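You operate a simulated robot arm through the tools that you are given. There is no shell and no other tool. Be economical: measure what you need, move in short steps, check, and stop when the job is done.

Carry out the task below with a simulated two-armed robot. There is one attempt and no reset: what you move stays moved.

## Task
Open the china cupboard door, take the short glass from the upper shelf of the china cupboard and put it on the top of the console table, then shut the door. Put the white spoon on the upper deck of the trolley. Open the fridge door, take the yellow pad and put it on the fridge shelf, then shut the door. Put the black key on the top of the long table. Take the sponge pad on the top of the mending bench and put it away on the top of the desk. Fetch the sugar bowl and set it on the top of the card cabinet. Take the folded cloth from the top of the mending bench and leave it on the top of the long table. Open the board drawer, fetch the board from the inside of the board drawer and set it on the top of the console table and shut the drawer again. Open the closet door, put the orange pad on the top of the long table away on the top of the upper closet shelf, then shut the door. The order is free. Set down upright: short glass, sponge pad, orange pad.

The check looks at the end state, three seconds after you hand in, the way a careful person would. Anything else that was tipped, shoved, dropped, spilled or broken makes it a failure. Flat cloth is picked up by pressing the open fingertips on it (5 to 10 N) and closing them slowly along it; thin cloth reads only 2 to 8 mm in the jaws.

## Robot
Two 6-joint arms with two-finger parallel grippers on one trunk, on a base that drives. Base frame: it is fixed to the floor where the robot stands at the start and does not move with it; the origin is under the middle of the robot, x ahead of it, y to its left, z up. Units: mm, rad, N and s.
The left shoulder is at the start at [60, 187, 1097], the right one opposite. With the tool pointing down near the work surface each hand reaches from about 100 to 360 mm from the robot's upright axis, wherever it stands, measured 20 degrees to its own side. Places, roughly: black key (4x2x8 cm) [-1400, -1500, 1100]; board (9x15x2 cm) [-2700, 2000, 700]; board drawer [-2700, 1800, 700]; china cupboard door [600, -200, 400]; closet door [-1900, -1100, 1000]; folded cloth (10x8x3 cm) [-2700, 1900, 900]; fridge door [100, -400, 600]; fridge shelf [200, -500, 400]; orange pad (8x5x6 cm) [-700, 700, 700]; short glass (8x7x9 cm) [700, -200, 500]; sponge pad (8x5x6 cm) [-2200, 300, 900]; sugar bowl (10x9x6 cm) [-2600, 1700, 900]; top of the card cabinet [-2000, 3300, 1000]; top of the console table [1800, 0, 800]; top of the desk [-2800, 2800, 800]; top of the long table [-500, 700, 700]; top of the upper closet shelf [-2200, -1100, 1200]; upper deck of the trolley [-1200, 2000, 600]; white spoon (15x4x2 cm) [100, -500, 900]; yellow pad (9x6x6 cm) [-300, -700, 900]. Payload 1.57 kg a hand.
The tool frame of a hand sits at the grasp point between the pads (the TCP): z along the fingers, y along the line on which they close. The tips reach 30 mm beyond it. The gripper opens to 110 mm. The fingers are 24 mm wide and 12 mm thick; the gripper's body (48 by 112 mm) begins 78 mm behind the TCP.
Orientation is that of the tool frame in the base frame, as a unit quaternion [w, x, y, z]. With the fingers straight down and closing along the base's y, the tool's x points along the base's -x, its y along +y and its z along -z.

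## Interface
- The arms move only by the tool send_rows. It takes "left_commands", "right_commands" or both (then of equal length, played together; a hand with none holds still); each is one flat list of numbers, 7 for each row, row after row: the shift along the tool's x, y, z in mm, then the turn, a rotation vector about the tool's x, y, z in rad, then the finger opening in mm, from 0 to 110. In form: [x, y, z, wx, wy, wz, claw, x, y, z, wx, wy, wz, claw, ...]. A call has 1 to 12 rows; each row shifts and turns the commanded pose from where the row before left it, along the tool's axes as they then stand. Each row takes 0.2 s and may step no farther than 50 mm and 0.15 rad from the row before; otherwise, or with a gripper value out of range, the whole call is refused. A pose out of reach is approached as far as the arm can. The call stops where the force on the tool passes 40 N (or 10 N more than at its start, if that is more) or the arm is blocked; 0.2 s more then pass. Each finger travels about 153 mm/s and halts on what it meets, pressing with about 28 N; the grip force reading is that of the motor and also rises with nothing between the fingers. The clock runs only during rows and for 0.2 s after the last one: add rows that do not move to give the fingers time. It gives the time, the measured TCP pose, the force on the tool (base axes), the opening and the grip force at its end, in the units of the frame above (readings bear some noise), with the torque about the TCP (base axes, N m) and any sound that the robot's microphone picked up.
- Cameras (640 x 400 px; columns grow to the right, rows downward): "scene" is now at [-4.3, -6.3, 1616]; the picture's right is [-0.13, -0.99, 0.00], its down [-0.92, 0.12, -0.36] and it looks along [0.36, -0.05, -0.93] (base axes); focal length 214 px, centre (320, 200). "left" rides on the left gripper at [70, -16, -141] in its tool frame; the picture's right is [0.23, 0.97, 0.00], its down [-0.86, 0.20, -0.48] and it looks along [-0.47, 0.11, 0.88] (tool axes); focal length 222 px, centre (320, 200). "right" rides on the right gripper at [70, 16, -141] in its tool frame; the picture's right is [-0.23, 0.97, 0.00], its down [-0.86, -0.20, -0.48] and it looks along [-0.47, -0.11, 0.88] (tool axes); focal length 222 px, centre (320, 200). There is no depth. A picture from a camera that has moved, and an enlarged one, comes with that camera's place and axes in the base frame and with its lens.
- camera(camera): a new picture of that camera. The clock stands still meanwhile.
- slide_trunk(by): slides the trunk up (or, below 0, down) by that many mm; the arms and the scene camera ride with it, the base frame stays. It gives what a move gives, with no picture.
- drive_base(legs): drives the robot by 1 to 6 legs, each [ahead, left, turn to the left] in mm, mm and rad, along the robot's own axes; the way and the turn of a leg run together, so that a leg with both is an arc; at most 1500 mm and 3.142 rad a leg. The arms and the cameras ride along, it lands a little off, and it stops where it bumps. It gives what a move gives.
- aim_head(pan, tilt): turns the head with the scene camera to pan (to the left, within 1.501 rad either way) and tilt (down, from -0.506 to 1.204), counted from straight ahead of the robot. It gives what a move gives.
- enlarge(camera, box): a new picture of the part [left, top, right, bottom] of that camera's present view, enlarged. The clock stands still meanwhile.
- hand_in(): hands the job in; it is judged then, once.

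Go step by step. Nothing tells you exact positions but the pictures and the camera data: compare them with the known pose of the tool, close in by small moves and look again before you grip or let go. The budget is 588 turns and 370 pictures, counting those below and the enlarged ones. Unless the task says otherwise, let go and move clear before handing in.

The tools are called after "Emit:" as a command line: name --argument value ..., lists and objects as JSON in quotes. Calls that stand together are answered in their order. send_rows: Moves the arms, as the interface text tells. Its arguments: {"type":"object","properties":{"left_commands":{"type":"array","items":{"type":"number"}},"right_commands":{"type":"array","items":{"type":"number"}}},"required":[]} The other tools are called the same way: slide_trunk (by) slides the trunk up or down; drive_base (legs) drives the base; aim_head (pan, tilt) turns the head that bears the scene camera; camera (camera) takes a picture; enlarge (camera, box) takes an enlarged picture of a part of a camera's view; hand_in () hands the job in.

At the start:

```text
t: 0.0
left_ee_pos: [249.4, 356.0, 1112.8]
left_tool_rot: [0.0, 0.001, 1.0, 0.001]
left_force: [0.1, -0.8, 0.6]
left_wrist_torque: [-0.01, 0.0, 0.03]
left_finger_gap: 109.9
left_gripper_force: 0.0
right_ee_pos: [342.7, 17.1, 1153.8]
right_tool_rot: [0.0, 0.0, 1.0, 0.0]
right_force: [0.3, 0.1, -0.1]
right_wrist_torque: [0.01, -0.03, 0.0]
right_finger_gap: 110.2
right_gripper_force: 0.0
trunk travel left (down, up): [-725.0, 265.0]
robot x, y, heading: [3.4, -1.1, 0.003]
head pan, tilt: [-0.127, 1.201]
```

scene: 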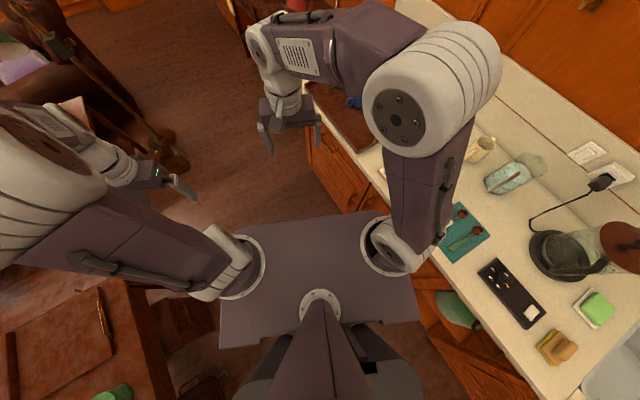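
right: 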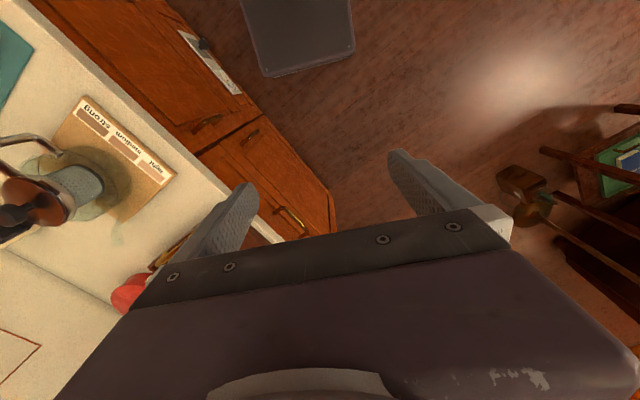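
left: 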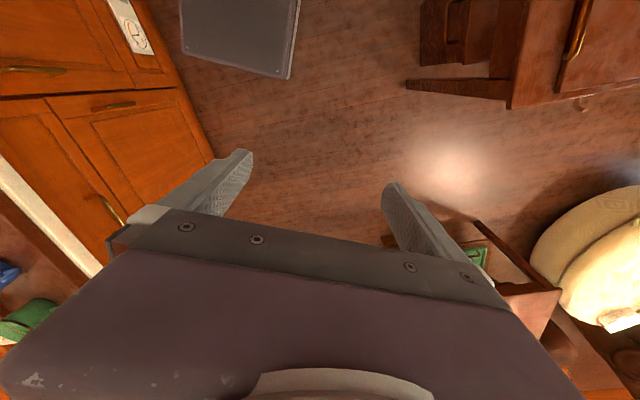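

I see a kitchen counter on my right with several items. First I survey the room with the head camera.

Emit:
aim_head --pan 0 --tilt 0.4

Emit:
camera --camera "scene"

Emit:
aim_head --pan -1.2 --tilt 0.6

Emit:
camera --camera "scene"

Emit:
aim_head --pan 1.3 --tilt 0.5

Emit:
camera --camera "scene"

```text
t: 1.1
left_ee_pos: [249.5, 356.4, 1114.0]
left_tool_rot: [0.001, 0.0, 1.0, 0.0]
left_force: [0.0, -0.3, 0.1]
left_wrist_torque: [-0.01, 0.01, -0.01]
left_finger_gap: 110.1
left_gripper_force: 0.2
right_ee_pos: [343.6, 17.8, 1152.9]
right_tool_rot: [0.0, 0.0, 1.0, 0.0]
right_force: [0.2, -0.6, -0.9]
right_wrist_torque: [-0.01, 0.01, -0.01]
right_finger_gap: 110.1
right_gripper_force: 0.1
trunk travel left (down, up): [-725.0, 265.0]
robot x, y, heading: [-3.5, 2.3, -0.0]
head pan, tilt: [0.0, 0.4]
```

```text
366 pictures are left
camera scene: at [32.9, 0.8, 1678.8], right [0.0, -1.0, 0.0], down [-0.39, 0.0, -0.92], along [0.92, 0.0, -0.39], focal length 214 px, centre (320, 200)
```

scene: 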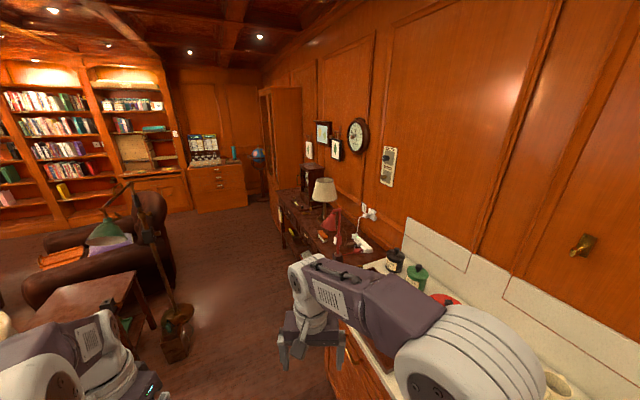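

```text
t: 2.5
left_ee_pos: [249.6, 355.2, 1113.6]
left_tool_rot: [0.0, 0.0, 1.0, 0.0]
left_force: [0.5, -0.5, 0.4]
left_wrist_torque: [0.02, 0.02, 0.04]
left_finger_gap: 110.1
left_gripper_force: 0.1
right_ee_pos: [343.7, 17.3, 1153.1]
right_tool_rot: [0.0, 0.0, 1.0, 0.0]
right_force: [0.6, 0.1, -0.3]
right_wrist_torque: [0.0, -0.03, 0.0]
right_finger_gap: 109.8
right_gripper_force: 0.1
trunk travel left (down, up): [-725.0, 265.0]
robot x, y, heading: [1.4, -2.2, -0.001]
head pan, tilt: [-1.201, 0.6]
```

```text
365 pictures are left
camera scene: at [-27.7, -81.6, 1660.6], right [-0.93, -0.36, 0.0], down [-0.2, 0.53, -0.83], along [0.3, -0.77, -0.56], focal length 214 px, centre (320, 200)
```

scene: 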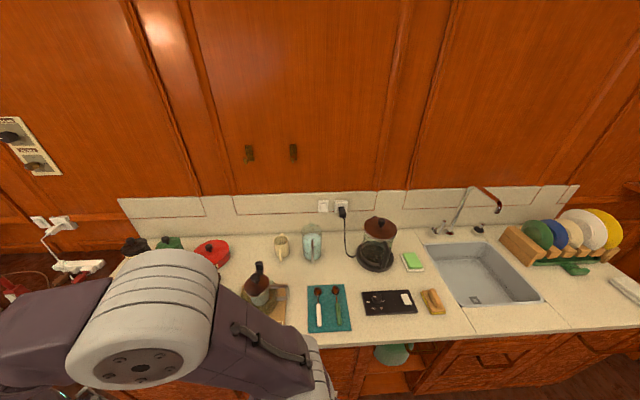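

```text
t: 4.8
left_ee_pos: [249.1, 356.2, 1112.7]
left_tool_rot: [0.001, 0.001, 1.0, 0.0]
left_force: [-0.2, -0.1, 0.6]
left_wrist_torque: [0.0, 0.01, 0.01]
left_finger_gap: 110.0
left_gripper_force: 0.0
right_ee_pos: [343.8, 17.6, 1153.6]
right_tool_rot: [0.0, 0.0, 1.0, 0.0]
right_force: [-0.1, -0.2, -1.2]
right_wrist_torque: [-0.01, -0.02, 0.03]
right_finger_gap: 110.4
right_gripper_force: 0.1
trunk travel left (down, up): [-725.0, 265.0]
robot x, y, heading: [-0.7, 1.1, 0.002]
head pan, tilt: [1.3, 0.499]
```

```text
364 pictures are left
camera scene: at [-35.4, 88.5, 1669.7], right [0.96, -0.27, 0.0], down [-0.13, -0.46, -0.88], along [0.23, 0.85, -0.48], focal length 214 px, centre (320, 200)
```

scene: 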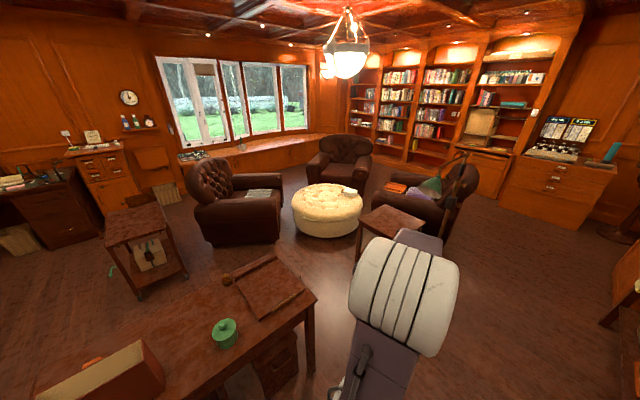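

The counter runs diagonally on my right (facing it is a heading of about -1.14 rad), the long table is behind to my left. I turn to face the counter.

Emit:
drive_base --legs '[[-100, 100, 0], [0, 0, -1.137]]'

Emit:
aim_head --pan 0 --tilt 0.75

Emit:
camera --camera "scene"

```text
t: 9.0
left_ee_pos: [326.4, 25.5, 1113.0]
left_tool_rot: [0.0, 0.534, 0.845, 0.0]
left_force: [-0.2, -0.2, 0.4]
left_wrist_torque: [-0.02, 0.01, -0.02]
left_finger_gap: 110.0
left_gripper_force: 0.0
right_ee_pos: [61.5, -203.6, 1152.2]
right_tool_rot: [-0.001, 0.535, 0.845, 0.001]
right_force: [-0.1, 0.0, 0.1]
right_wrist_torque: [-0.03, -0.02, -0.03]
right_finger_gap: 110.1
right_gripper_force: 0.1
trunk travel left (down, up): [-725.0, 265.0]
robot x, y, heading: [-101.4, 99.3, -1.134]
head pan, tilt: [1.3, 0.499]
```

```text
t: 10.4
left_ee_pos: [326.9, 25.3, 1112.4]
left_tool_rot: [0.0, 0.534, 0.845, 0.0]
left_force: [0.3, -1.3, 0.2]
left_wrist_torque: [0.03, 0.0, 0.03]
left_finger_gap: 110.4
left_gripper_force: 0.1
right_ee_pos: [61.4, -204.7, 1151.6]
right_tool_rot: [0.0, 0.534, 0.846, 0.001]
right_force: [-0.2, -0.1, -0.7]
right_wrist_torque: [0.0, -0.01, -0.01]
right_finger_gap: 110.0
right_gripper_force: 0.1
trunk travel left (down, up): [-725.0, 265.0]
robot x, y, heading: [-102.6, 99.5, -1.127]
head pan, tilt: [0.0, 0.75]
```

```text
363 pictures are left
camera scene: at [-91.3, 77.9, 1647.8], right [-0.9, -0.43, 0.0], down [-0.29, 0.62, -0.73], along [0.31, -0.66, -0.68], focal length 214 px, centre (320, 200)
```

scene: 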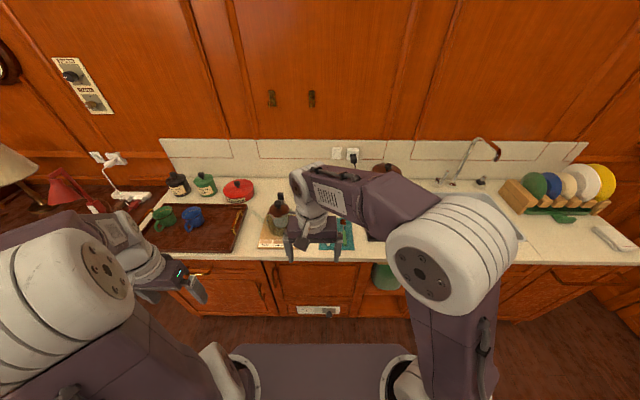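

I look closer at the cabinet fronts below the counter.

Emit:
enlarge --camera "scene" --box '[140, 240, 400, 400]'

Emit:
enlarge --camera "scene" --box '[220, 140, 520, 320]'

```text
2.46 times, centred on (270, 320) of scene
camera zoom: at [-91.3, 77.9, 1647.8], right [-0.9, -0.43, 0.0], down [-0.29, 0.62, -0.73], along [0.31, -0.66, -0.68], focal length 528 px, centre (443, -95)
```

zoom: 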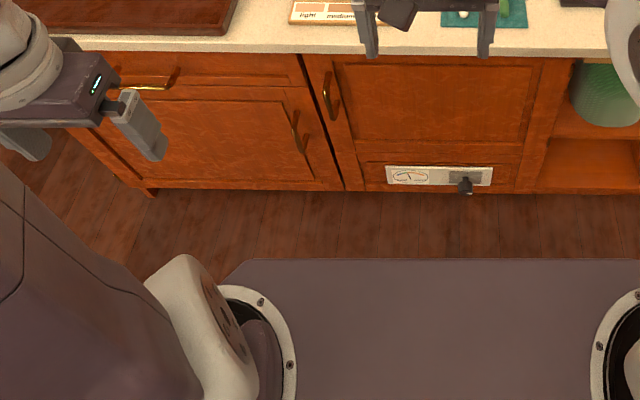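

```text
2.13 times, centred on (370, 230) of scene
camera zoom: at [-91.3, 77.9, 1647.8], right [-0.9, -0.43, 0.0], down [-0.29, 0.62, -0.73], along [0.31, -0.66, -0.68], focal length 458 px, centre (213, 136)
```

zoom: 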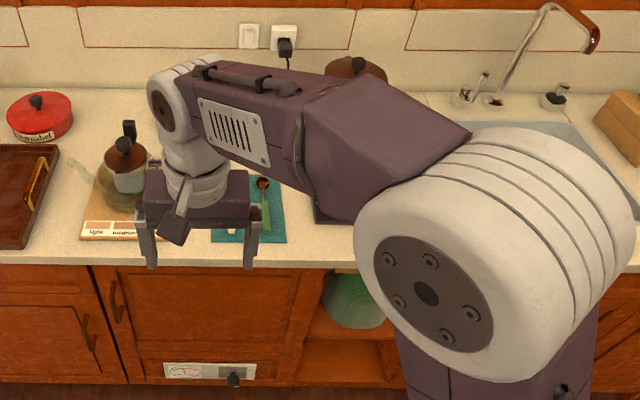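

The fridge door (handle at its left, hinge right) and the china cupboard door (handle at its right, hinge left) are next to each other under the counter. I back off, lower the trunk and look at them squarely.

Emit:
drive_base --legs '[[-130, 150, 0]]'

Emit:
slide_trunk --by -500

Emit:
aim_head --pan 0 --tilt 0.5

Emit:
camera --camera "scene"

```text
t: 12.0
left_ee_pos: [404.2, 204.9, 1113.2]
left_tool_rot: [-0.001, 0.535, 0.845, 0.001]
left_force: [0.2, -0.4, 0.7]
left_wrist_torque: [-0.01, 0.02, -0.01]
left_finger_gap: 110.1
left_gripper_force: 0.1
right_ee_pos: [139.0, -24.4, 1153.1]
right_tool_rot: [-0.001, 0.534, 0.845, 0.001]
right_force: [-0.2, -0.3, 0.4]
right_wrist_torque: [0.01, 0.03, 0.0]
right_finger_gap: 110.1
right_gripper_force: 0.0
trunk travel left (down, up): [-725.0, 265.0]
robot x, y, heading: [-25.4, 278.9, -1.13]
head pan, tilt: [0.0, 0.75]
```

```text
refused: -500 is not a number from -400 to 400
```

```text
t: 12.8
left_ee_pos: [404.8, 208.5, 1112.2]
left_tool_rot: [0.0, 0.534, 0.845, 0.0]
left_force: [0.0, 0.0, 0.7]
left_wrist_torque: [0.02, -0.01, 0.0]
left_finger_gap: 109.9
left_gripper_force: 0.2
right_ee_pos: [140.0, -22.5, 1152.6]
right_tool_rot: [0.0, 0.535, 0.845, 0.0]
right_force: [-1.1, 0.0, -0.2]
right_wrist_torque: [-0.05, -0.01, -0.01]
right_finger_gap: 110.0
right_gripper_force: 0.1
trunk travel left (down, up): [-725.0, 265.0]
robot x, y, heading: [-24.4, 275.6, -1.13]
head pan, tilt: [0.0, 0.499]
```

```text
360 pictures are left
camera scene: at [-9.3, 253.4, 1669.7], right [-0.9, -0.43, 0.0], down [-0.21, 0.43, -0.88], along [0.38, -0.79, -0.48], focal length 214 px, centre (320, 200)
```

scene: 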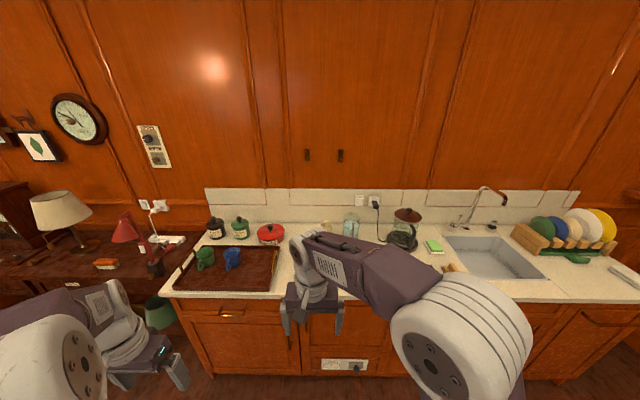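

I lower the trunk 400 and look again.

Emit:
slide_trunk --by -400

Emit:
camera --camera "scene"

Emit:
camera --camera "right"

```text
t: 16.6
left_ee_pos: [404.7, 206.5, 713.8]
left_tool_rot: [0.0, 0.535, 0.845, 0.0]
left_force: [-0.8, 0.5, 0.1]
left_wrist_torque: [-0.01, 0.0, 0.0]
left_finger_gap: 110.3
left_gripper_force: 0.1
right_ee_pos: [140.3, -22.4, 752.3]
right_tool_rot: [0.0, 0.534, 0.846, 0.0]
right_force: [-0.1, 0.5, 0.7]
right_wrist_torque: [0.0, 0.03, -0.01]
right_finger_gap: 109.9
right_gripper_force: 0.0
trunk travel left (down, up): [-325.0, 665.0]
robot x, y, heading: [-22.5, 275.8, -1.13]
head pan, tilt: [0.0, 0.499]
```

```text
359 pictures are left
camera scene: at [-9.8, 252.2, 1269.7], right [-0.9, -0.43, 0.0], down [-0.21, 0.43, -0.88], along [0.38, -0.79, -0.48], focal length 214 px, centre (320, 200)
```

scene: 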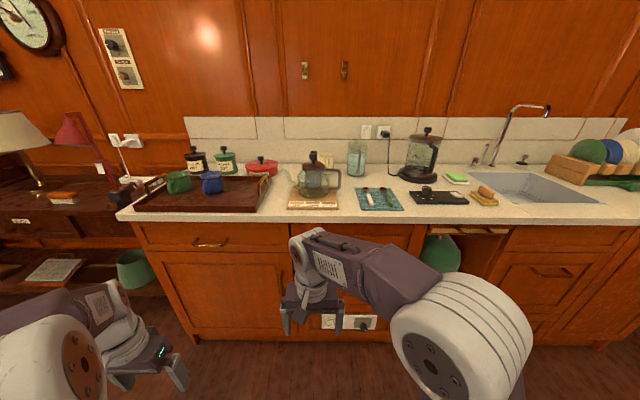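

```text
358 pictures are left
camera right: at [123.4, 47.6, 894.5], right [0.98, 0.21, 0.0], down [0.19, -0.86, 0.48], along [0.1, -0.47, -0.88], focal length 222 px, centre (320, 200)
```

right: 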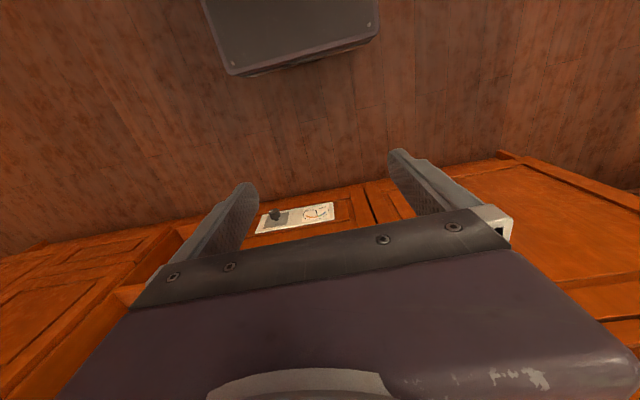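

Counter top is about z 865, its front edge 365 mm from the start along its normal. I now pitch the right hand to point forward, so that it can grip the vertical handle bars.

Emit:
send_rows --right_commands '[-40, 0, 0, 0, -0.1428, 0, 110, -40, 0, 0, 0, -0.1428, 0, 110, 0, 0, 0, 0, -0.1428, 0, 110, 0, 0, 0, 0, -0.1428, 0, 110, 0, 0, 0, 0, -0.1428, 0, 110, 0, 0, 0, 0, -0.1428, 0, 110, 0, 0, 0, 0, -0.1428, 0, 110, 0, 0, 0, 0, -0.1428, 0, 110, 0, 0, 0, 0, -0.1428, 0, 110, 0, 0, 0, 0, -0.1428, 0, 110, 0, 0, 0, 0, -0.1428, 0, 110]'

Emit:
camera --camera "scene"

Emit:
camera --camera "right"

```text
t: 19.0
left_ee_pos: [405.8, 206.4, 711.7]
left_tool_rot: [0.0, 0.535, 0.845, 0.0]
left_force: [0.0, 0.0, 0.3]
left_wrist_torque: [-0.01, -0.02, 0.0]
left_finger_gap: 110.1
left_gripper_force: 0.0
right_ee_pos: [189.0, -94.5, 775.6]
right_tool_rot: [0.597, 0.377, 0.598, -0.379]
right_force: [-0.1, 0.0, -0.1]
right_wrist_torque: [-0.01, 0.02, 0.01]
right_finger_gap: 110.0
right_gripper_force: 0.1
right hand out of reach, approached as far as the arm can: row 11
trunk travel left (down, up): [-325.0, 665.0]
robot x, y, heading: [-23.5, 279.1, -1.13]
head pan, tilt: [0.0, 0.499]
```

```text
357 pictures are left
camera scene: at [-9.5, 252.3, 1269.7], right [-0.9, -0.43, 0.0], down [-0.21, 0.43, -0.88], along [0.38, -0.79, -0.48], focal length 214 px, centre (320, 200)
```

scene: 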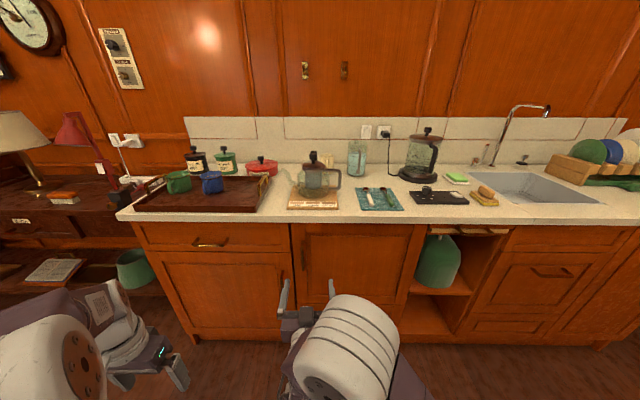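

```text
356 pictures are left
camera right: at [141.5, 40.8, 706.2], right [0.88, 0.42, 0.22], down [-0.38, 0.35, 0.86], along [0.28, -0.84, 0.47], focal length 222 px, centre (320, 200)
```

right: 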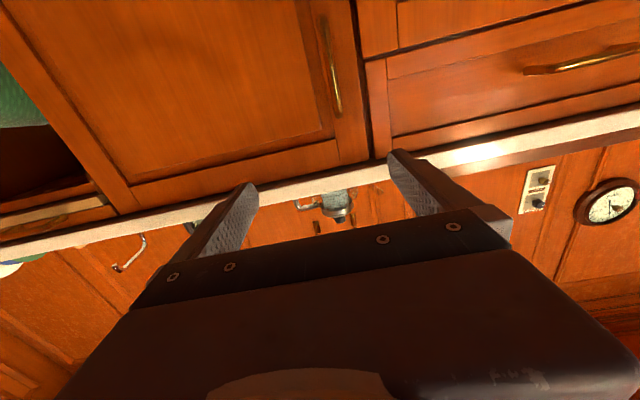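

The right hand points forward. The fridge handle spans z≈650–755 at about (295,-244). I lower the trunk and drive so the open fingers straddle the bar, stopping short to check.

Emit:
slide_trunk --by -75

Emit:
drive_base --legs '[[110, 32, 0]]'

Emit:
camera --camera "right"

Emit:
camera --camera "scene"

```text
t: 20.1
left_ee_pos: [404.3, 206.5, 637.5]
left_tool_rot: [0.0, 0.535, 0.845, 0.0]
left_force: [0.9, -0.1, 0.6]
left_wrist_torque: [0.01, -0.01, 0.02]
left_finger_gap: 110.2
left_gripper_force: 0.2
right_ee_pos: [187.0, -93.7, 699.3]
right_tool_rot: [0.596, 0.379, 0.598, -0.379]
right_force: [0.1, 0.6, -0.5]
right_wrist_torque: [0.02, -0.02, 0.01]
right_finger_gap: 110.1
right_gripper_force: 0.0
trunk travel left (down, up): [-250.0, 740.0]
robot x, y, heading: [-22.2, 279.0, -1.128]
head pan, tilt: [0.0, 0.499]
```

```text
t: 21.4
left_ee_pos: [481.5, 119.5, 637.2]
left_tool_rot: [-0.001, 0.534, 0.845, 0.0]
left_force: [0.2, -0.1, -0.8]
left_wrist_torque: [-0.03, 0.03, -0.01]
left_finger_gap: 109.8
left_gripper_force: 0.1
right_ee_pos: [263.9, -181.4, 699.8]
right_tool_rot: [0.596, 0.377, 0.6, -0.378]
right_force: [0.4, 0.2, 0.0]
right_wrist_torque: [-0.04, 0.01, -0.01]
right_finger_gap: 109.8
right_gripper_force: 0.0
trunk travel left (down, up): [-250.0, 740.0]
robot x, y, heading: [52.8, 192.3, -1.129]
head pan, tilt: [0.0, 0.499]
```

```text
355 pictures are left
camera right: at [217.5, -46.2, 631.2], right [0.88, 0.42, 0.22], down [-0.38, 0.35, 0.86], along [0.28, -0.84, 0.46], focal length 222 px, centre (320, 200)
```

right: 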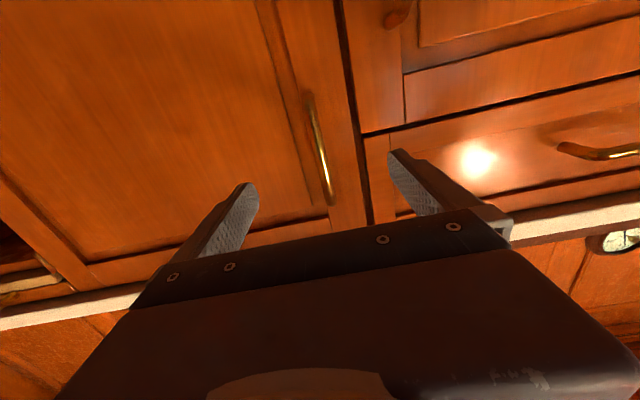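

```text
354 pictures are left
camera scene: at [66.7, 164.9, 1194.7], right [-0.9, -0.43, 0.0], down [-0.21, 0.43, -0.88], along [0.38, -0.79, -0.48], focal length 214 px, centre (320, 200)
```

scene: 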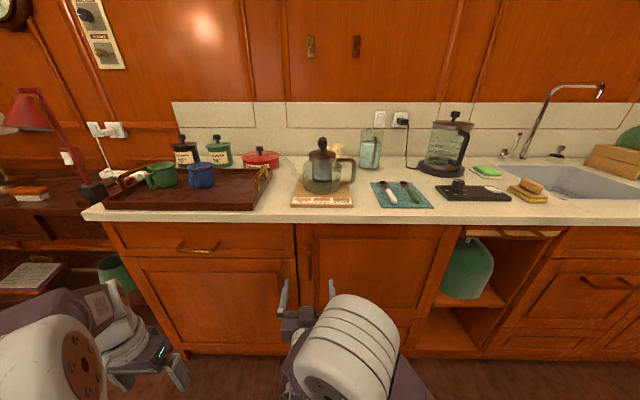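

The bar is at (295,-242), laterally aligned with the hand. I advance 58 mm with the arm and close.

Emit:
send_rows --right_commands '[0, 0, 30, 0, 0, 0, 110, 0, 0, 28, 0, 0, 0, 110, 0, 0, 0, 0, 0, 0, 110]'

Emit:
camera --camera "right"

```text
t: 22.2
left_ee_pos: [481.0, 120.2, 638.0]
left_tool_rot: [0.0, 0.534, 0.845, 0.0]
left_force: [0.4, 0.1, 0.4]
left_wrist_torque: [0.02, 0.0, 0.01]
left_finger_gap: 110.2
left_gripper_force: 0.1
right_ee_pos: [290.3, -233.2, 701.2]
right_tool_rot: [0.596, 0.378, 0.599, -0.379]
right_force: [0.5, 0.2, 0.2]
right_wrist_torque: [0.01, 0.03, -0.01]
right_finger_gap: 110.1
right_gripper_force: 0.0
trunk travel left (down, up): [-250.0, 740.0]
robot x, y, heading: [56.0, 195.3, -1.125]
head pan, tilt: [0.0, 0.499]
```

```text
353 pictures are left
camera right: at [242.7, -97.8, 632.5], right [0.88, 0.42, 0.22], down [-0.38, 0.35, 0.86], along [0.28, -0.84, 0.46], focal length 222 px, centre (320, 200)
```

right: 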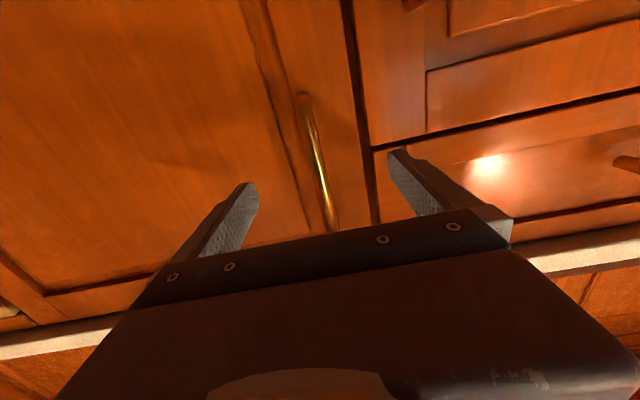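

The bar lies between the fingers. I close on it.

Emit:
send_rows --right_commands '[0, 0, 6, 0, 0, 0, 60, 0, 0, 0, 0, 0, 0, 20, 0, 0, 0, 0, 0, 0, 0, 0, 0, 0, 0, 0, 0, 0, 0, 0, 0, 0, 0, 0, 0]'

```text
t: 23.4
left_ee_pos: [482.0, 120.5, 637.3]
left_tool_rot: [0.0, 0.533, 0.846, 0.0]
left_force: [0.9, 1.2, -0.5]
left_wrist_torque: [0.02, 0.0, 0.01]
left_finger_gap: 110.0
left_gripper_force: 0.0
right_ee_pos: [293.8, -237.2, 701.4]
right_tool_rot: [0.597, 0.377, 0.599, -0.378]
right_force: [3.6, 1.9, 1.3]
right_wrist_torque: [0.1, -0.29, 0.07]
right_finger_gap: 13.1
right_gripper_force: 29.5
trunk travel left (down, up): [-250.0, 740.0]
robot x, y, heading: [53.5, 194.3, -1.132]
head pan, tilt: [0.0, 0.499]
```

Gripped (13 mm). I pull along the door's arc about its hinge on the right, in small steps.

Emit:
send_rows --right_commands '[0, -2.1, -21, -0.05, 0, 0, 0, 0, -2.1, -21, -0.05, 0, 0, 0, 0, -2.1, -21, -0.05, 0, 0, 0, 0, -2.1, -21, -0.05, 0, 0, 0, 0, -2.1, -21, -0.05, 0, 0, 0, 0, 0, 0, 0, 0, 0, 0]'

Emit:
camera --camera "scene"

```text
t: 24.1
left_ee_pos: [479.5, 119.6, 637.3]
left_tool_rot: [-0.001, 0.536, 0.844, 0.001]
left_force: [-0.1, 0.6, -0.5]
left_wrist_torque: [0.0, 0.03, 0.0]
left_finger_gap: 110.0
left_gripper_force: 0.0
right_ee_pos: [264.2, -197.0, 708.2]
right_tool_rot: [0.604, 0.346, 0.63, -0.344]
right_force: [-7.1, -4.3, -11.3]
right_wrist_torque: [0.76, -0.4, -0.3]
right_finger_gap: 12.7
right_gripper_force: 29.5
right hand out of reach, approached as far as the arm can: row 2, 3
trunk travel left (down, up): [-250.0, 740.0]
robot x, y, heading: [49.7, 189.6, -1.131]
head pan, tilt: [0.0, 0.499]
stopped in row 3 (right hand): the force on the tool passed its limit (the readings are from after the stop); the commanded pose is now the measured one
```

```text
352 pictures are left
camera scene: at [65.7, 164.5, 1194.7], right [-0.9, -0.43, 0.0], down [-0.2, 0.43, -0.88], along [0.38, -0.79, -0.48], focal length 214 px, centre (320, 200)
```

scene: 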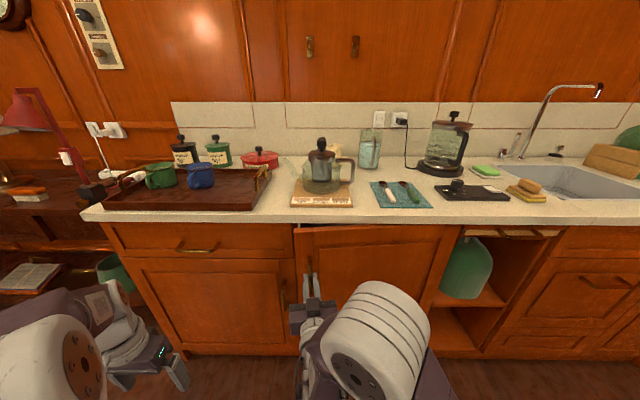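

The arm cannot fold further, but the door is open a bit. I continue the arc with the base turning about the hinge.

Emit:
drive_base --legs '[[-67, -92, 0.175], [-67, -92, 0.175]]'

Emit:
camera --camera "scene"

```text
t: 26.2
left_ee_pos: [254.1, 268.4, 638.0]
left_tool_rot: [0.0, 0.381, 0.925, 0.001]
left_force: [-0.9, 0.4, 0.2]
left_wrist_torque: [-0.01, 0.0, 0.03]
left_finger_gap: 109.9
left_gripper_force: 0.2
right_ee_pos: [159.6, -99.4, 708.7]
right_tool_rot: [0.657, 0.23, 0.679, -0.231]
right_force: [-4.8, -6.0, -21.5]
right_wrist_torque: [0.98, 0.02, -0.03]
right_finger_gap: 12.9
right_gripper_force: 29.2
trunk travel left (down, up): [-250.0, 740.0]
robot x, y, heading: [-174.8, 195.3, -0.781]
head pan, tilt: [0.0, 0.499]
```

```text
351 pictures are left
camera scene: at [-151.1, 170.2, 1194.6], right [-0.7, -0.71, 0.0], down [-0.34, 0.34, -0.88], along [0.62, -0.62, -0.48], focal length 214 px, centre (320, 200)
```

scene: 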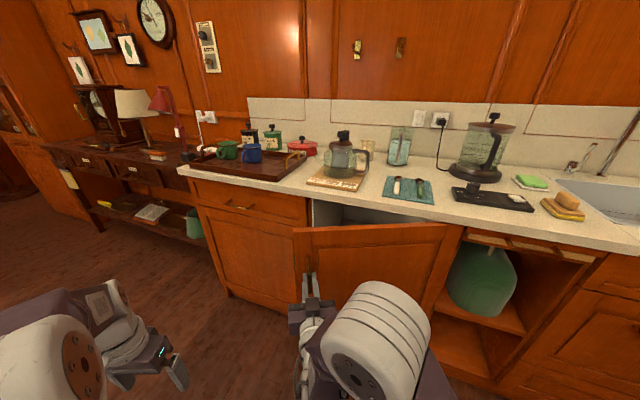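

The door follows well. I continue the same arc to open it wide.

Emit:
drive_base --legs '[[-67, -92, 0.175], [-67, -92, 0.175], [-67, -92, 0.175], [-67, -92, 0.175], [-67, -92, 0.175]]'

Emit:
camera --camera "scene"

```text
t: 30.5
left_ee_pos: [-370.4, 282.7, 637.8]
left_tool_rot: [0.0, -0.018, 1.0, 0.0]
left_force: [0.2, 0.0, 1.1]
left_wrist_torque: [0.0, 0.0, 0.03]
left_finger_gap: 109.9
left_gripper_force: 0.0
right_ee_pos: [-167.5, -31.2, 710.3]
right_tool_rot: [0.694, -0.066, 0.715, 0.055]
right_force: [-0.9, 1.5, -0.2]
right_wrist_torque: [0.7, 0.46, 0.0]
right_finger_gap: 12.8
right_gripper_force: 29.5
trunk travel left (down, up): [-250.0, 740.0]
robot x, y, heading: [-606.5, -84.6, 0.042]
head pan, tilt: [0.0, 0.499]
stopped in leg 5: the force on the tool passed its limit (the readings are from after the stop); the commanded pose is now the measured one
```

```text
350 pictures are left
camera scene: at [-575.4, -80.1, 1194.9], right [0.04, -1.0, 0.0], down [-0.48, -0.02, -0.88], along [0.88, 0.03, -0.48], focal length 214 px, centre (320, 200)
```

scene: 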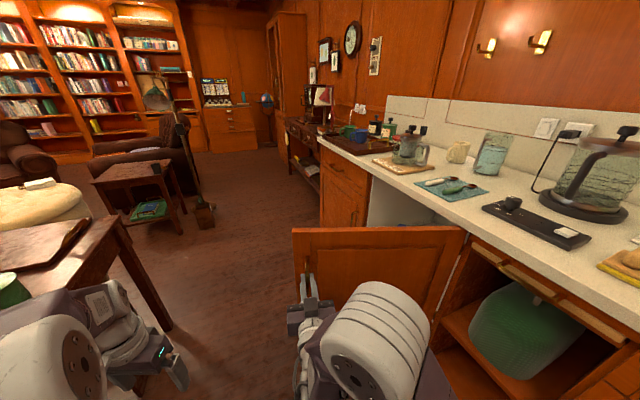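

The door is about 77° open, enough to work from its left. I release the handle, back away and raise the trunk.

Emit:
send_rows --right_commands '[0, 0, 0, 0, 0, 0, 60, 0, 0, 0, 0, 0, 0, 110, 0, 0, 0, 0, 0, 0, 110]'

Emit:
drive_base --legs '[[-150, 0, 0]]'

Emit:
slide_trunk --by 400

Emit:
camera --camera "scene"

```text
t: 31.3
left_ee_pos: [-370.4, 282.9, 637.7]
left_tool_rot: [0.0, -0.018, 1.0, 0.0]
left_force: [-0.4, 0.6, 0.9]
left_wrist_torque: [-0.02, 0.01, -0.01]
left_finger_gap: 110.0
left_gripper_force: 0.2
right_ee_pos: [-166.8, -33.3, 709.9]
right_tool_rot: [0.695, -0.065, 0.714, 0.054]
right_force: [0.1, -0.3, 0.4]
right_wrist_torque: [0.0, 0.0, 0.0]
right_finger_gap: 109.9
right_gripper_force: 0.2
trunk travel left (down, up): [-250.0, 740.0]
robot x, y, heading: [-610.6, -80.4, 0.036]
head pan, tilt: [0.0, 0.499]
```

```text
t: 32.6
left_ee_pos: [-520.8, 276.3, 638.4]
left_tool_rot: [-0.001, -0.02, 1.0, 0.0]
left_force: [0.0, 0.5, 0.0]
left_wrist_torque: [0.01, -0.04, 0.0]
left_finger_gap: 110.0
left_gripper_force: 0.1
right_ee_pos: [-316.9, -38.4, 710.0]
right_tool_rot: [0.695, -0.066, 0.714, 0.055]
right_force: [-0.1, 0.2, -0.9]
right_wrist_torque: [0.01, 0.02, -0.01]
right_finger_gap: 110.3
right_gripper_force: 0.0
trunk travel left (down, up): [-250.0, 740.0]
robot x, y, heading: [-754.1, -89.7, 0.036]
head pan, tilt: [0.0, 0.499]
```

```text
t: 36.5
left_ee_pos: [-519.7, 277.5, 1037.2]
left_tool_rot: [0.001, -0.019, 1.0, 0.0]
left_force: [1.2, -0.3, 0.1]
left_wrist_torque: [-0.03, -0.01, -0.01]
left_finger_gap: 110.0
left_gripper_force: 0.0
right_ee_pos: [-315.9, -37.9, 1109.7]
right_tool_rot: [0.694, -0.066, 0.715, 0.054]
right_force: [-0.5, -0.4, 0.0]
right_wrist_torque: [0.02, 0.02, 0.02]
right_finger_gap: 109.9
right_gripper_force: 0.1
trunk travel left (down, up): [-650.0, 340.0]
robot x, y, heading: [-754.2, -90.9, 0.04]
head pan, tilt: [0.0, 0.499]
```

```text
349 pictures are left
camera scene: at [-724.8, -85.9, 1594.7], right [0.04, -1.0, 0.0], down [-0.48, -0.02, -0.88], along [0.88, 0.03, -0.48], focal length 214 px, centre (320, 200)
```

scene: 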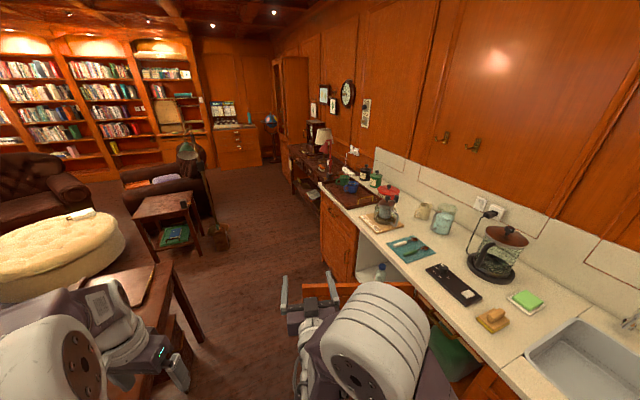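

I turn to face the counter right of the fridge and point the right hand down again.

Emit:
drive_base --legs '[[0, 0, -1.177]]'

Emit:
send_rows --right_commands '[0, 0, 0, 0.1, 0, 0, 110, 0, 0, 0, 0, 0.1428, 0, 110, 0, 0, 0, 0, 0.1428, 0, 110, 0, 0, 0, 0, 0.1428, 0, 110, 0, 0, 0, 0, 0.1428, 0, 110, 0, 0, 0, 0, 0.1428, 0, 110, 0, 0, 0, 0, 0.1428, 0, 110, 0, 0, 0, 0, 0.1428, 0, 110, 0, 0, 0, 0, 0.1428, 0, 110, 0, 0, 0, 0, 0.1428, 0, 110, 0, 0, 0, 0, 0.1428, 0, 110, 0, 0, 0, 0, 0.1428, 0, 110]'

Emit:
camera --camera "scene"

```text
t: 39.8
left_ee_pos: [-326.3, -158.6, 1037.2]
left_tool_rot: [0.0, 0.531, 0.847, 0.001]
left_force: [0.1, -0.2, 0.6]
left_wrist_torque: [0.02, -0.02, -0.01]
left_finger_gap: 109.9
left_gripper_force: 0.1
right_ee_pos: [-533.7, -470.4, 1109.2]
right_tool_rot: [0.61, 0.337, 0.634, -0.335]
right_force: [-0.2, 0.1, -0.6]
right_wrist_torque: [-0.01, 0.01, -0.04]
right_finger_gap: 110.1
right_gripper_force: 0.1
trunk travel left (down, up): [-650.0, 340.0]
robot x, y, heading: [-759.2, -85.2, -1.124]
head pan, tilt: [0.0, 0.499]
```

```text
t: 42.4
left_ee_pos: [-326.2, -159.0, 1036.7]
left_tool_rot: [-0.001, 0.531, 0.847, 0.001]
left_force: [-0.1, -0.1, 0.5]
left_wrist_torque: [0.01, -0.01, 0.03]
left_finger_gap: 110.0
left_gripper_force: 0.1
right_ee_pos: [-533.4, -472.9, 1109.7]
right_tool_rot: [-0.018, 0.517, 0.856, 0.001]
right_force: [1.0, -0.5, 0.3]
right_wrist_torque: [0.03, -0.02, -0.04]
right_finger_gap: 110.0
right_gripper_force: 0.0
trunk travel left (down, up): [-650.0, 340.0]
robot x, y, heading: [-758.5, -88.6, -1.121]
head pan, tilt: [0.0, 0.499]
```

```text
348 pictures are left
camera scene: at [-741.1, -116.8, 1594.7], right [-0.9, -0.43, 0.0], down [-0.21, 0.43, -0.88], along [0.38, -0.79, -0.48], focal length 214 px, centre (320, 200)
```

scene: 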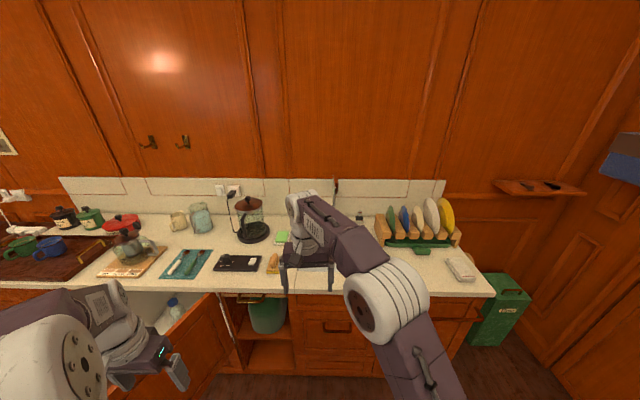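

The pad is to the left of the hand now; the black key ledge is visible at far right. I shift left and forward.

Emit:
drive_base --legs '[[0, 180, 0], [200, 0, 0]]'

Emit:
camera --camera "scene"

Emit:
camera --camera "right"

```text
t: 45.1
left_ee_pos: [-77.3, -259.3, 1038.4]
left_tool_rot: [0.0, 0.53, 0.848, 0.0]
left_force: [-0.4, 0.6, 0.4]
left_wrist_torque: [0.01, 0.04, 0.01]
left_finger_gap: 110.0
left_gripper_force: 0.1
right_ee_pos: [-283.0, -571.9, 1109.9]
right_tool_rot: [-0.016, 0.516, 0.856, 0.001]
right_force: [1.0, 0.2, -0.3]
right_wrist_torque: [-0.01, -0.01, -0.01]
right_finger_gap: 110.1
right_gripper_force: 0.1
trunk travel left (down, up): [-650.0, 340.0]
robot x, y, heading: [-506.5, -189.1, -1.123]
head pan, tilt: [0.0, 0.499]
```

```text
347 pictures are left
camera scene: at [-492.5, -217.0, 1594.7], right [-0.9, -0.44, 0.0], down [-0.21, 0.43, -0.88], along [0.39, -0.79, -0.48], focal length 214 px, centre (320, 200)
```

scene: 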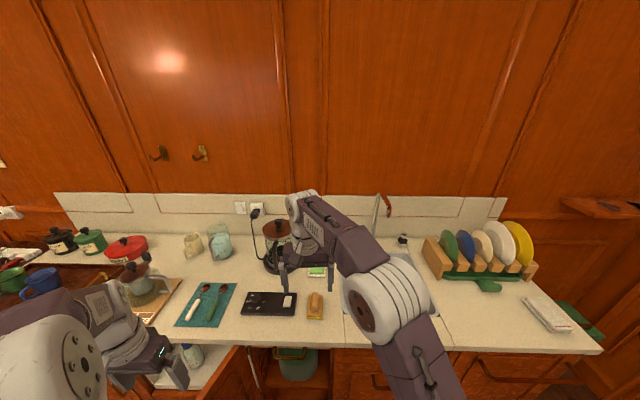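

```text
346 pictures are left
camera right: at [-298.1, -504.4, 1253.3], right [0.97, 0.25, -0.02], down [0.24, -0.86, 0.46], along [0.1, -0.45, -0.89], focal length 222 px, centre (320, 200)
```

right: 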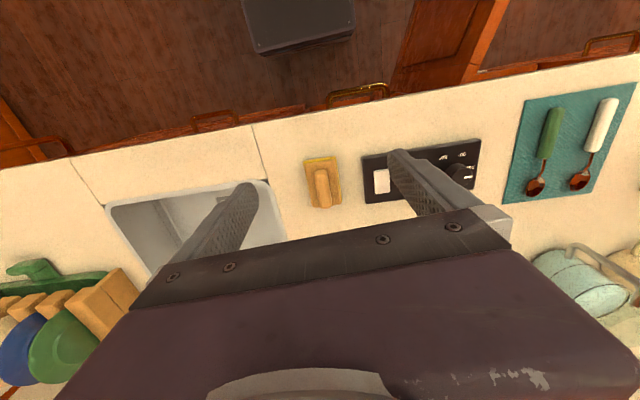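

I enlarge the pad to see its shape.

Emit:
enlarge --camera "right" --box '[260, 130, 420, 230]'

Emit:
enlarge --camera "scene" --box '[150, 220, 390, 370]'

```text
4.00 times, centred on (340, 180) of right
camera zoom: at [-298.1, -504.4, 1253.3], right [0.97, 0.25, -0.02], down [0.24, -0.86, 0.46], along [0.1, -0.45, -0.89], focal length 888 px, centre (240, 280)
```

zoom: 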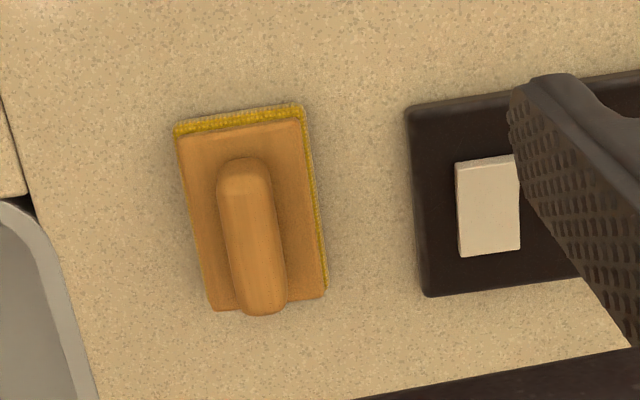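

```text
2.67 times, centred on (270, 295) of scene
camera zoom: at [-492.5, -217.0, 1594.7], right [-0.9, -0.44, 0.0], down [-0.21, 0.43, -0.88], along [0.39, -0.79, -0.48], focal length 572 px, centre (453, -53)
```

zoom: 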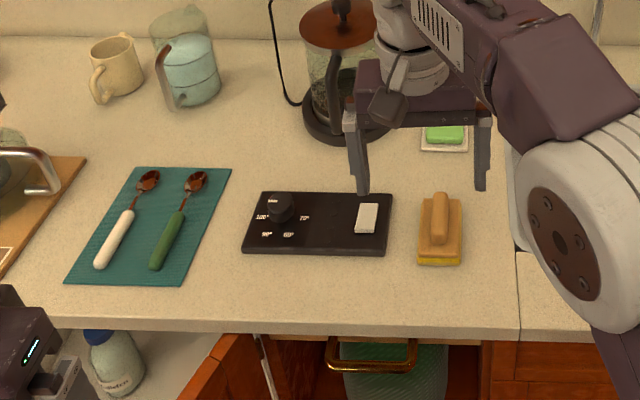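

The yellow pad is a wooden-backed scrubber with a ridge; its ridge centre is about (-259,-659,~905). I drive over it, align yaw and descend partway.

Emit:
drive_base --legs '[[90, -16, 0]]'

Emit:
send_rows --right_commands '[0, 0, 40, 0, 0, 0.1, 110, 0, 0, 40, 0, 0, 0, 110, 0, 0, 40, 0, 0, 0, 110, 0, 0, 20, 0, 0, 0, 80]'

Emit:
camera --camera "right"

```text
t: 46.2
left_ee_pos: [-53.5, -345.2, 1038.3]
left_tool_rot: [0.0, 0.53, 0.848, 0.0]
left_force: [0.4, 0.3, 0.0]
left_wrist_torque: [0.04, 0.01, 0.0]
left_finger_gap: 110.0
left_gripper_force: 0.0
right_ee_pos: [-258.5, -659.4, 1109.8]
right_tool_rot: [-0.016, 0.516, 0.856, 0.0]
right_force: [-0.5, 0.4, 0.1]
right_wrist_torque: [0.01, 0.0, -0.01]
right_finger_gap: 110.2
right_gripper_force: 0.1
trunk travel left (down, up): [-650.0, 340.0]
robot x, y, heading: [-482.5, -275.4, -1.117]
head pan, tilt: [0.0, 0.499]
```

```text
t: 47.2
left_ee_pos: [-52.6, -345.1, 1037.5]
left_tool_rot: [0.0, 0.53, 0.848, 0.0]
left_force: [-0.5, -0.2, 0.0]
left_wrist_torque: [-0.05, 0.0, 0.0]
left_finger_gap: 109.9
left_gripper_force: 0.1
right_ee_pos: [-264.0, -656.9, 970.9]
right_tool_rot: [-0.017, 0.558, 0.83, 0.0]
right_force: [0.1, -0.5, 0.0]
right_wrist_torque: [-0.03, 0.03, 0.01]
right_finger_gap: 80.0
right_gripper_force: 0.1
trunk travel left (down, up): [-650.0, 340.0]
robot x, y, heading: [-480.8, -278.4, -1.112]
head pan, tilt: [0.0, 0.499]
```

```text
343 pictures are left
camera right: at [-271.0, -587.3, 1113.1], right [0.99, 0.16, -0.02], down [0.15, -0.88, 0.46], along [0.05, -0.46, -0.89], focal length 222 px, centre (320, 200)
```

right: 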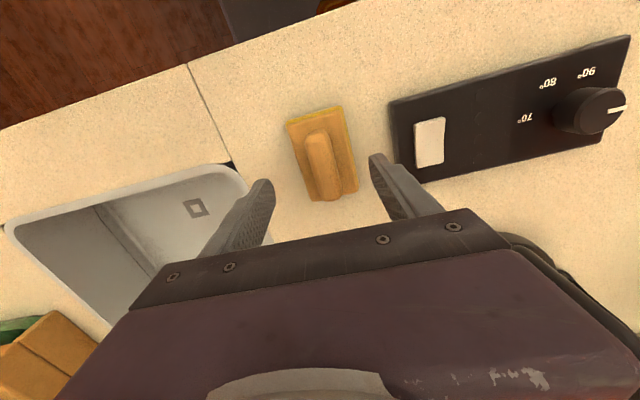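

Aligned over the ridge. I descend with the tips down to the ridge sides and close.

Emit:
send_rows --right_commands '[0, 0, 25, 0, 0, 0, 80, 0, 0, 20, 0, 0, 0, 80, 0, 0, 5, 0, 0, 0, 80]'

Emit:
send_rows --right_commands '[0, 0, 0, 0, 0, 0, 40, 0, 0, 0, 0, 0, 0, 15, 0, 0, 0, 0, 0, 0, 10, 0, 0, 0, 0, 0, 0, 10, 0, 0, 0, 0, 0, 0, 10]'

Emit:
camera --camera "right"

```text
t: 48.0
left_ee_pos: [-53.0, -345.3, 1037.6]
left_tool_rot: [0.0, 0.53, 0.848, 0.0]
left_force: [-0.5, -0.1, 0.5]
left_wrist_torque: [0.0, 0.01, -0.04]
left_finger_gap: 109.7
left_gripper_force: 0.0
right_ee_pos: [-263.6, -655.7, 920.9]
right_tool_rot: [-0.016, 0.558, 0.829, 0.0]
right_force: [-0.4, 0.2, -1.0]
right_wrist_torque: [-0.03, 0.03, 0.02]
right_finger_gap: 80.1
right_gripper_force: 0.2
trunk travel left (down, up): [-650.0, 340.0]
robot x, y, heading: [-479.8, -274.6, -1.118]
head pan, tilt: [0.0, 0.499]
```

```text
t: 49.2
left_ee_pos: [-52.9, -345.1, 1037.0]
left_tool_rot: [0.001, 0.53, 0.848, 0.0]
left_force: [0.1, 0.1, 0.0]
left_wrist_torque: [0.03, 0.01, -0.01]
left_finger_gap: 110.1
left_gripper_force: 0.0
right_ee_pos: [-264.0, -654.7, 920.3]
right_tool_rot: [-0.016, 0.559, 0.829, -0.001]
right_force: [0.2, 0.4, -0.3]
right_wrist_torque: [-0.03, 0.01, 0.05]
right_finger_gap: 57.3
right_gripper_force: 28.3
trunk travel left (down, up): [-650.0, 340.0]
robot x, y, heading: [-484.7, -276.5, -1.117]
head pan, tilt: [0.0, 0.499]
```

```text
342 pictures are left
camera right: at [-272.0, -587.2, 1063.9], right [0.99, 0.16, -0.02], down [0.15, -0.88, 0.46], along [0.05, -0.46, -0.89], focal length 222 px, centre (320, 200)
```

right: 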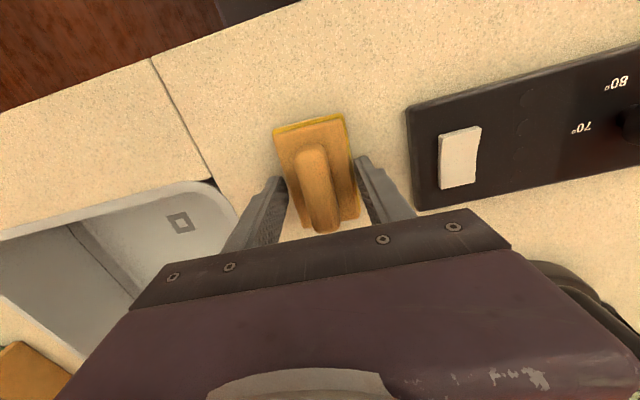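

It gripped the wooden base itself (57 mm), which is fine. I lift and check.

Emit:
send_rows --right_commands '[0, 0, -30, 0, 0, 0, 10, 0, 0, -40, 0, 0, 0, 10, 0, 0, -40, 0, 0, 0, 10, 0, 0, -40, 0, 0, 0, 10]'

Emit:
camera --camera "right"

```text
t: 50.2
left_ee_pos: [-52.5, -345.4, 1038.4]
left_tool_rot: [-0.001, 0.53, 0.848, 0.0]
left_force: [0.4, 0.1, -0.2]
left_wrist_torque: [-0.01, -0.01, -0.02]
left_finger_gap: 110.0
left_gripper_force: 0.0
right_ee_pos: [-260.5, -658.3, 1068.4]
right_tool_rot: [-0.016, 0.558, 0.83, 0.0]
right_force: [-0.3, 0.4, -0.5]
right_wrist_torque: [0.0, -0.02, 0.01]
right_finger_gap: 57.3
right_gripper_force: 28.1
trunk travel left (down, up): [-650.0, 340.0]
robot x, y, heading: [-481.5, -278.0, -1.117]
head pan, tilt: [0.0, 0.499]
```

```text
341 pictures are left
camera right: at [-269.1, -589.5, 1211.6], right [0.99, 0.16, -0.02], down [0.15, -0.88, 0.46], along [0.05, -0.46, -0.89], focal length 222 px, centre (320, 200)
```

right: 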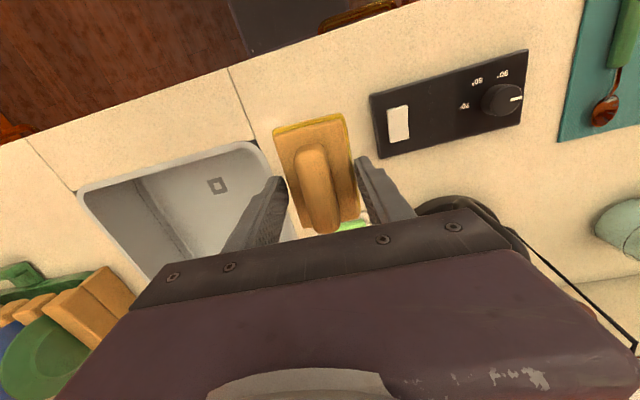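

Holding the pad. I back away clear of the open door, slide left past it and look into the fridge.

Emit:
drive_base --legs '[[-400, 0, 0], [0, 670, -0.02]]'

Emit:
aim_head --pan -0.3 --tilt 0.7

Emit:
camera --camera "scene"

```text
t: 55.9
left_ee_pos: [367.8, 289.2, 1038.8]
left_tool_rot: [0.0, 0.536, 0.844, 0.0]
left_force: [-0.1, 0.4, -0.3]
left_wrist_torque: [-0.01, 0.01, -0.02]
left_finger_gap: 110.2
left_gripper_force: 0.0
right_ee_pos: [155.0, -23.8, 1068.2]
right_tool_rot: [-0.017, 0.564, 0.825, -0.001]
right_force: [0.2, 1.0, -0.4]
right_wrist_torque: [0.02, -0.03, 0.0]
right_finger_gap: 57.2
right_gripper_force: 28.5
trunk travel left (down, up): [-650.0, 340.0]
robot x, y, heading: [-61.1, 363.9, -1.13]
head pan, tilt: [0.0, 0.499]
```

```text
t: 56.7
left_ee_pos: [369.3, 287.3, 1037.5]
left_tool_rot: [0.0, 0.535, 0.845, 0.0]
left_force: [0.6, -0.5, 0.4]
left_wrist_torque: [-0.01, 0.0, 0.0]
left_finger_gap: 109.8
left_gripper_force: 0.1
right_ee_pos: [155.2, -22.2, 1068.7]
right_tool_rot: [-0.017, 0.564, 0.826, -0.001]
right_force: [0.3, 0.1, -0.8]
right_wrist_torque: [0.02, 0.01, -0.04]
right_finger_gap: 57.2
right_gripper_force: 27.9
trunk travel left (down, up): [-650.0, 340.0]
robot x, y, heading: [-59.6, 362.2, -1.132]
head pan, tilt: [-0.3, 0.7]
```

```text
340 pictures are left
camera scene: at [-73.2, 332.7, 1577.0], right [-0.99, -0.14, 0.0], down [-0.09, 0.64, -0.77], along [0.11, -0.76, -0.64], focal length 214 px, centre (320, 200)
```

scene: 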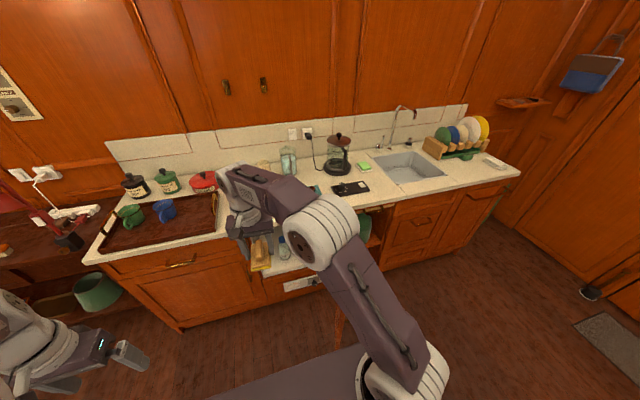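

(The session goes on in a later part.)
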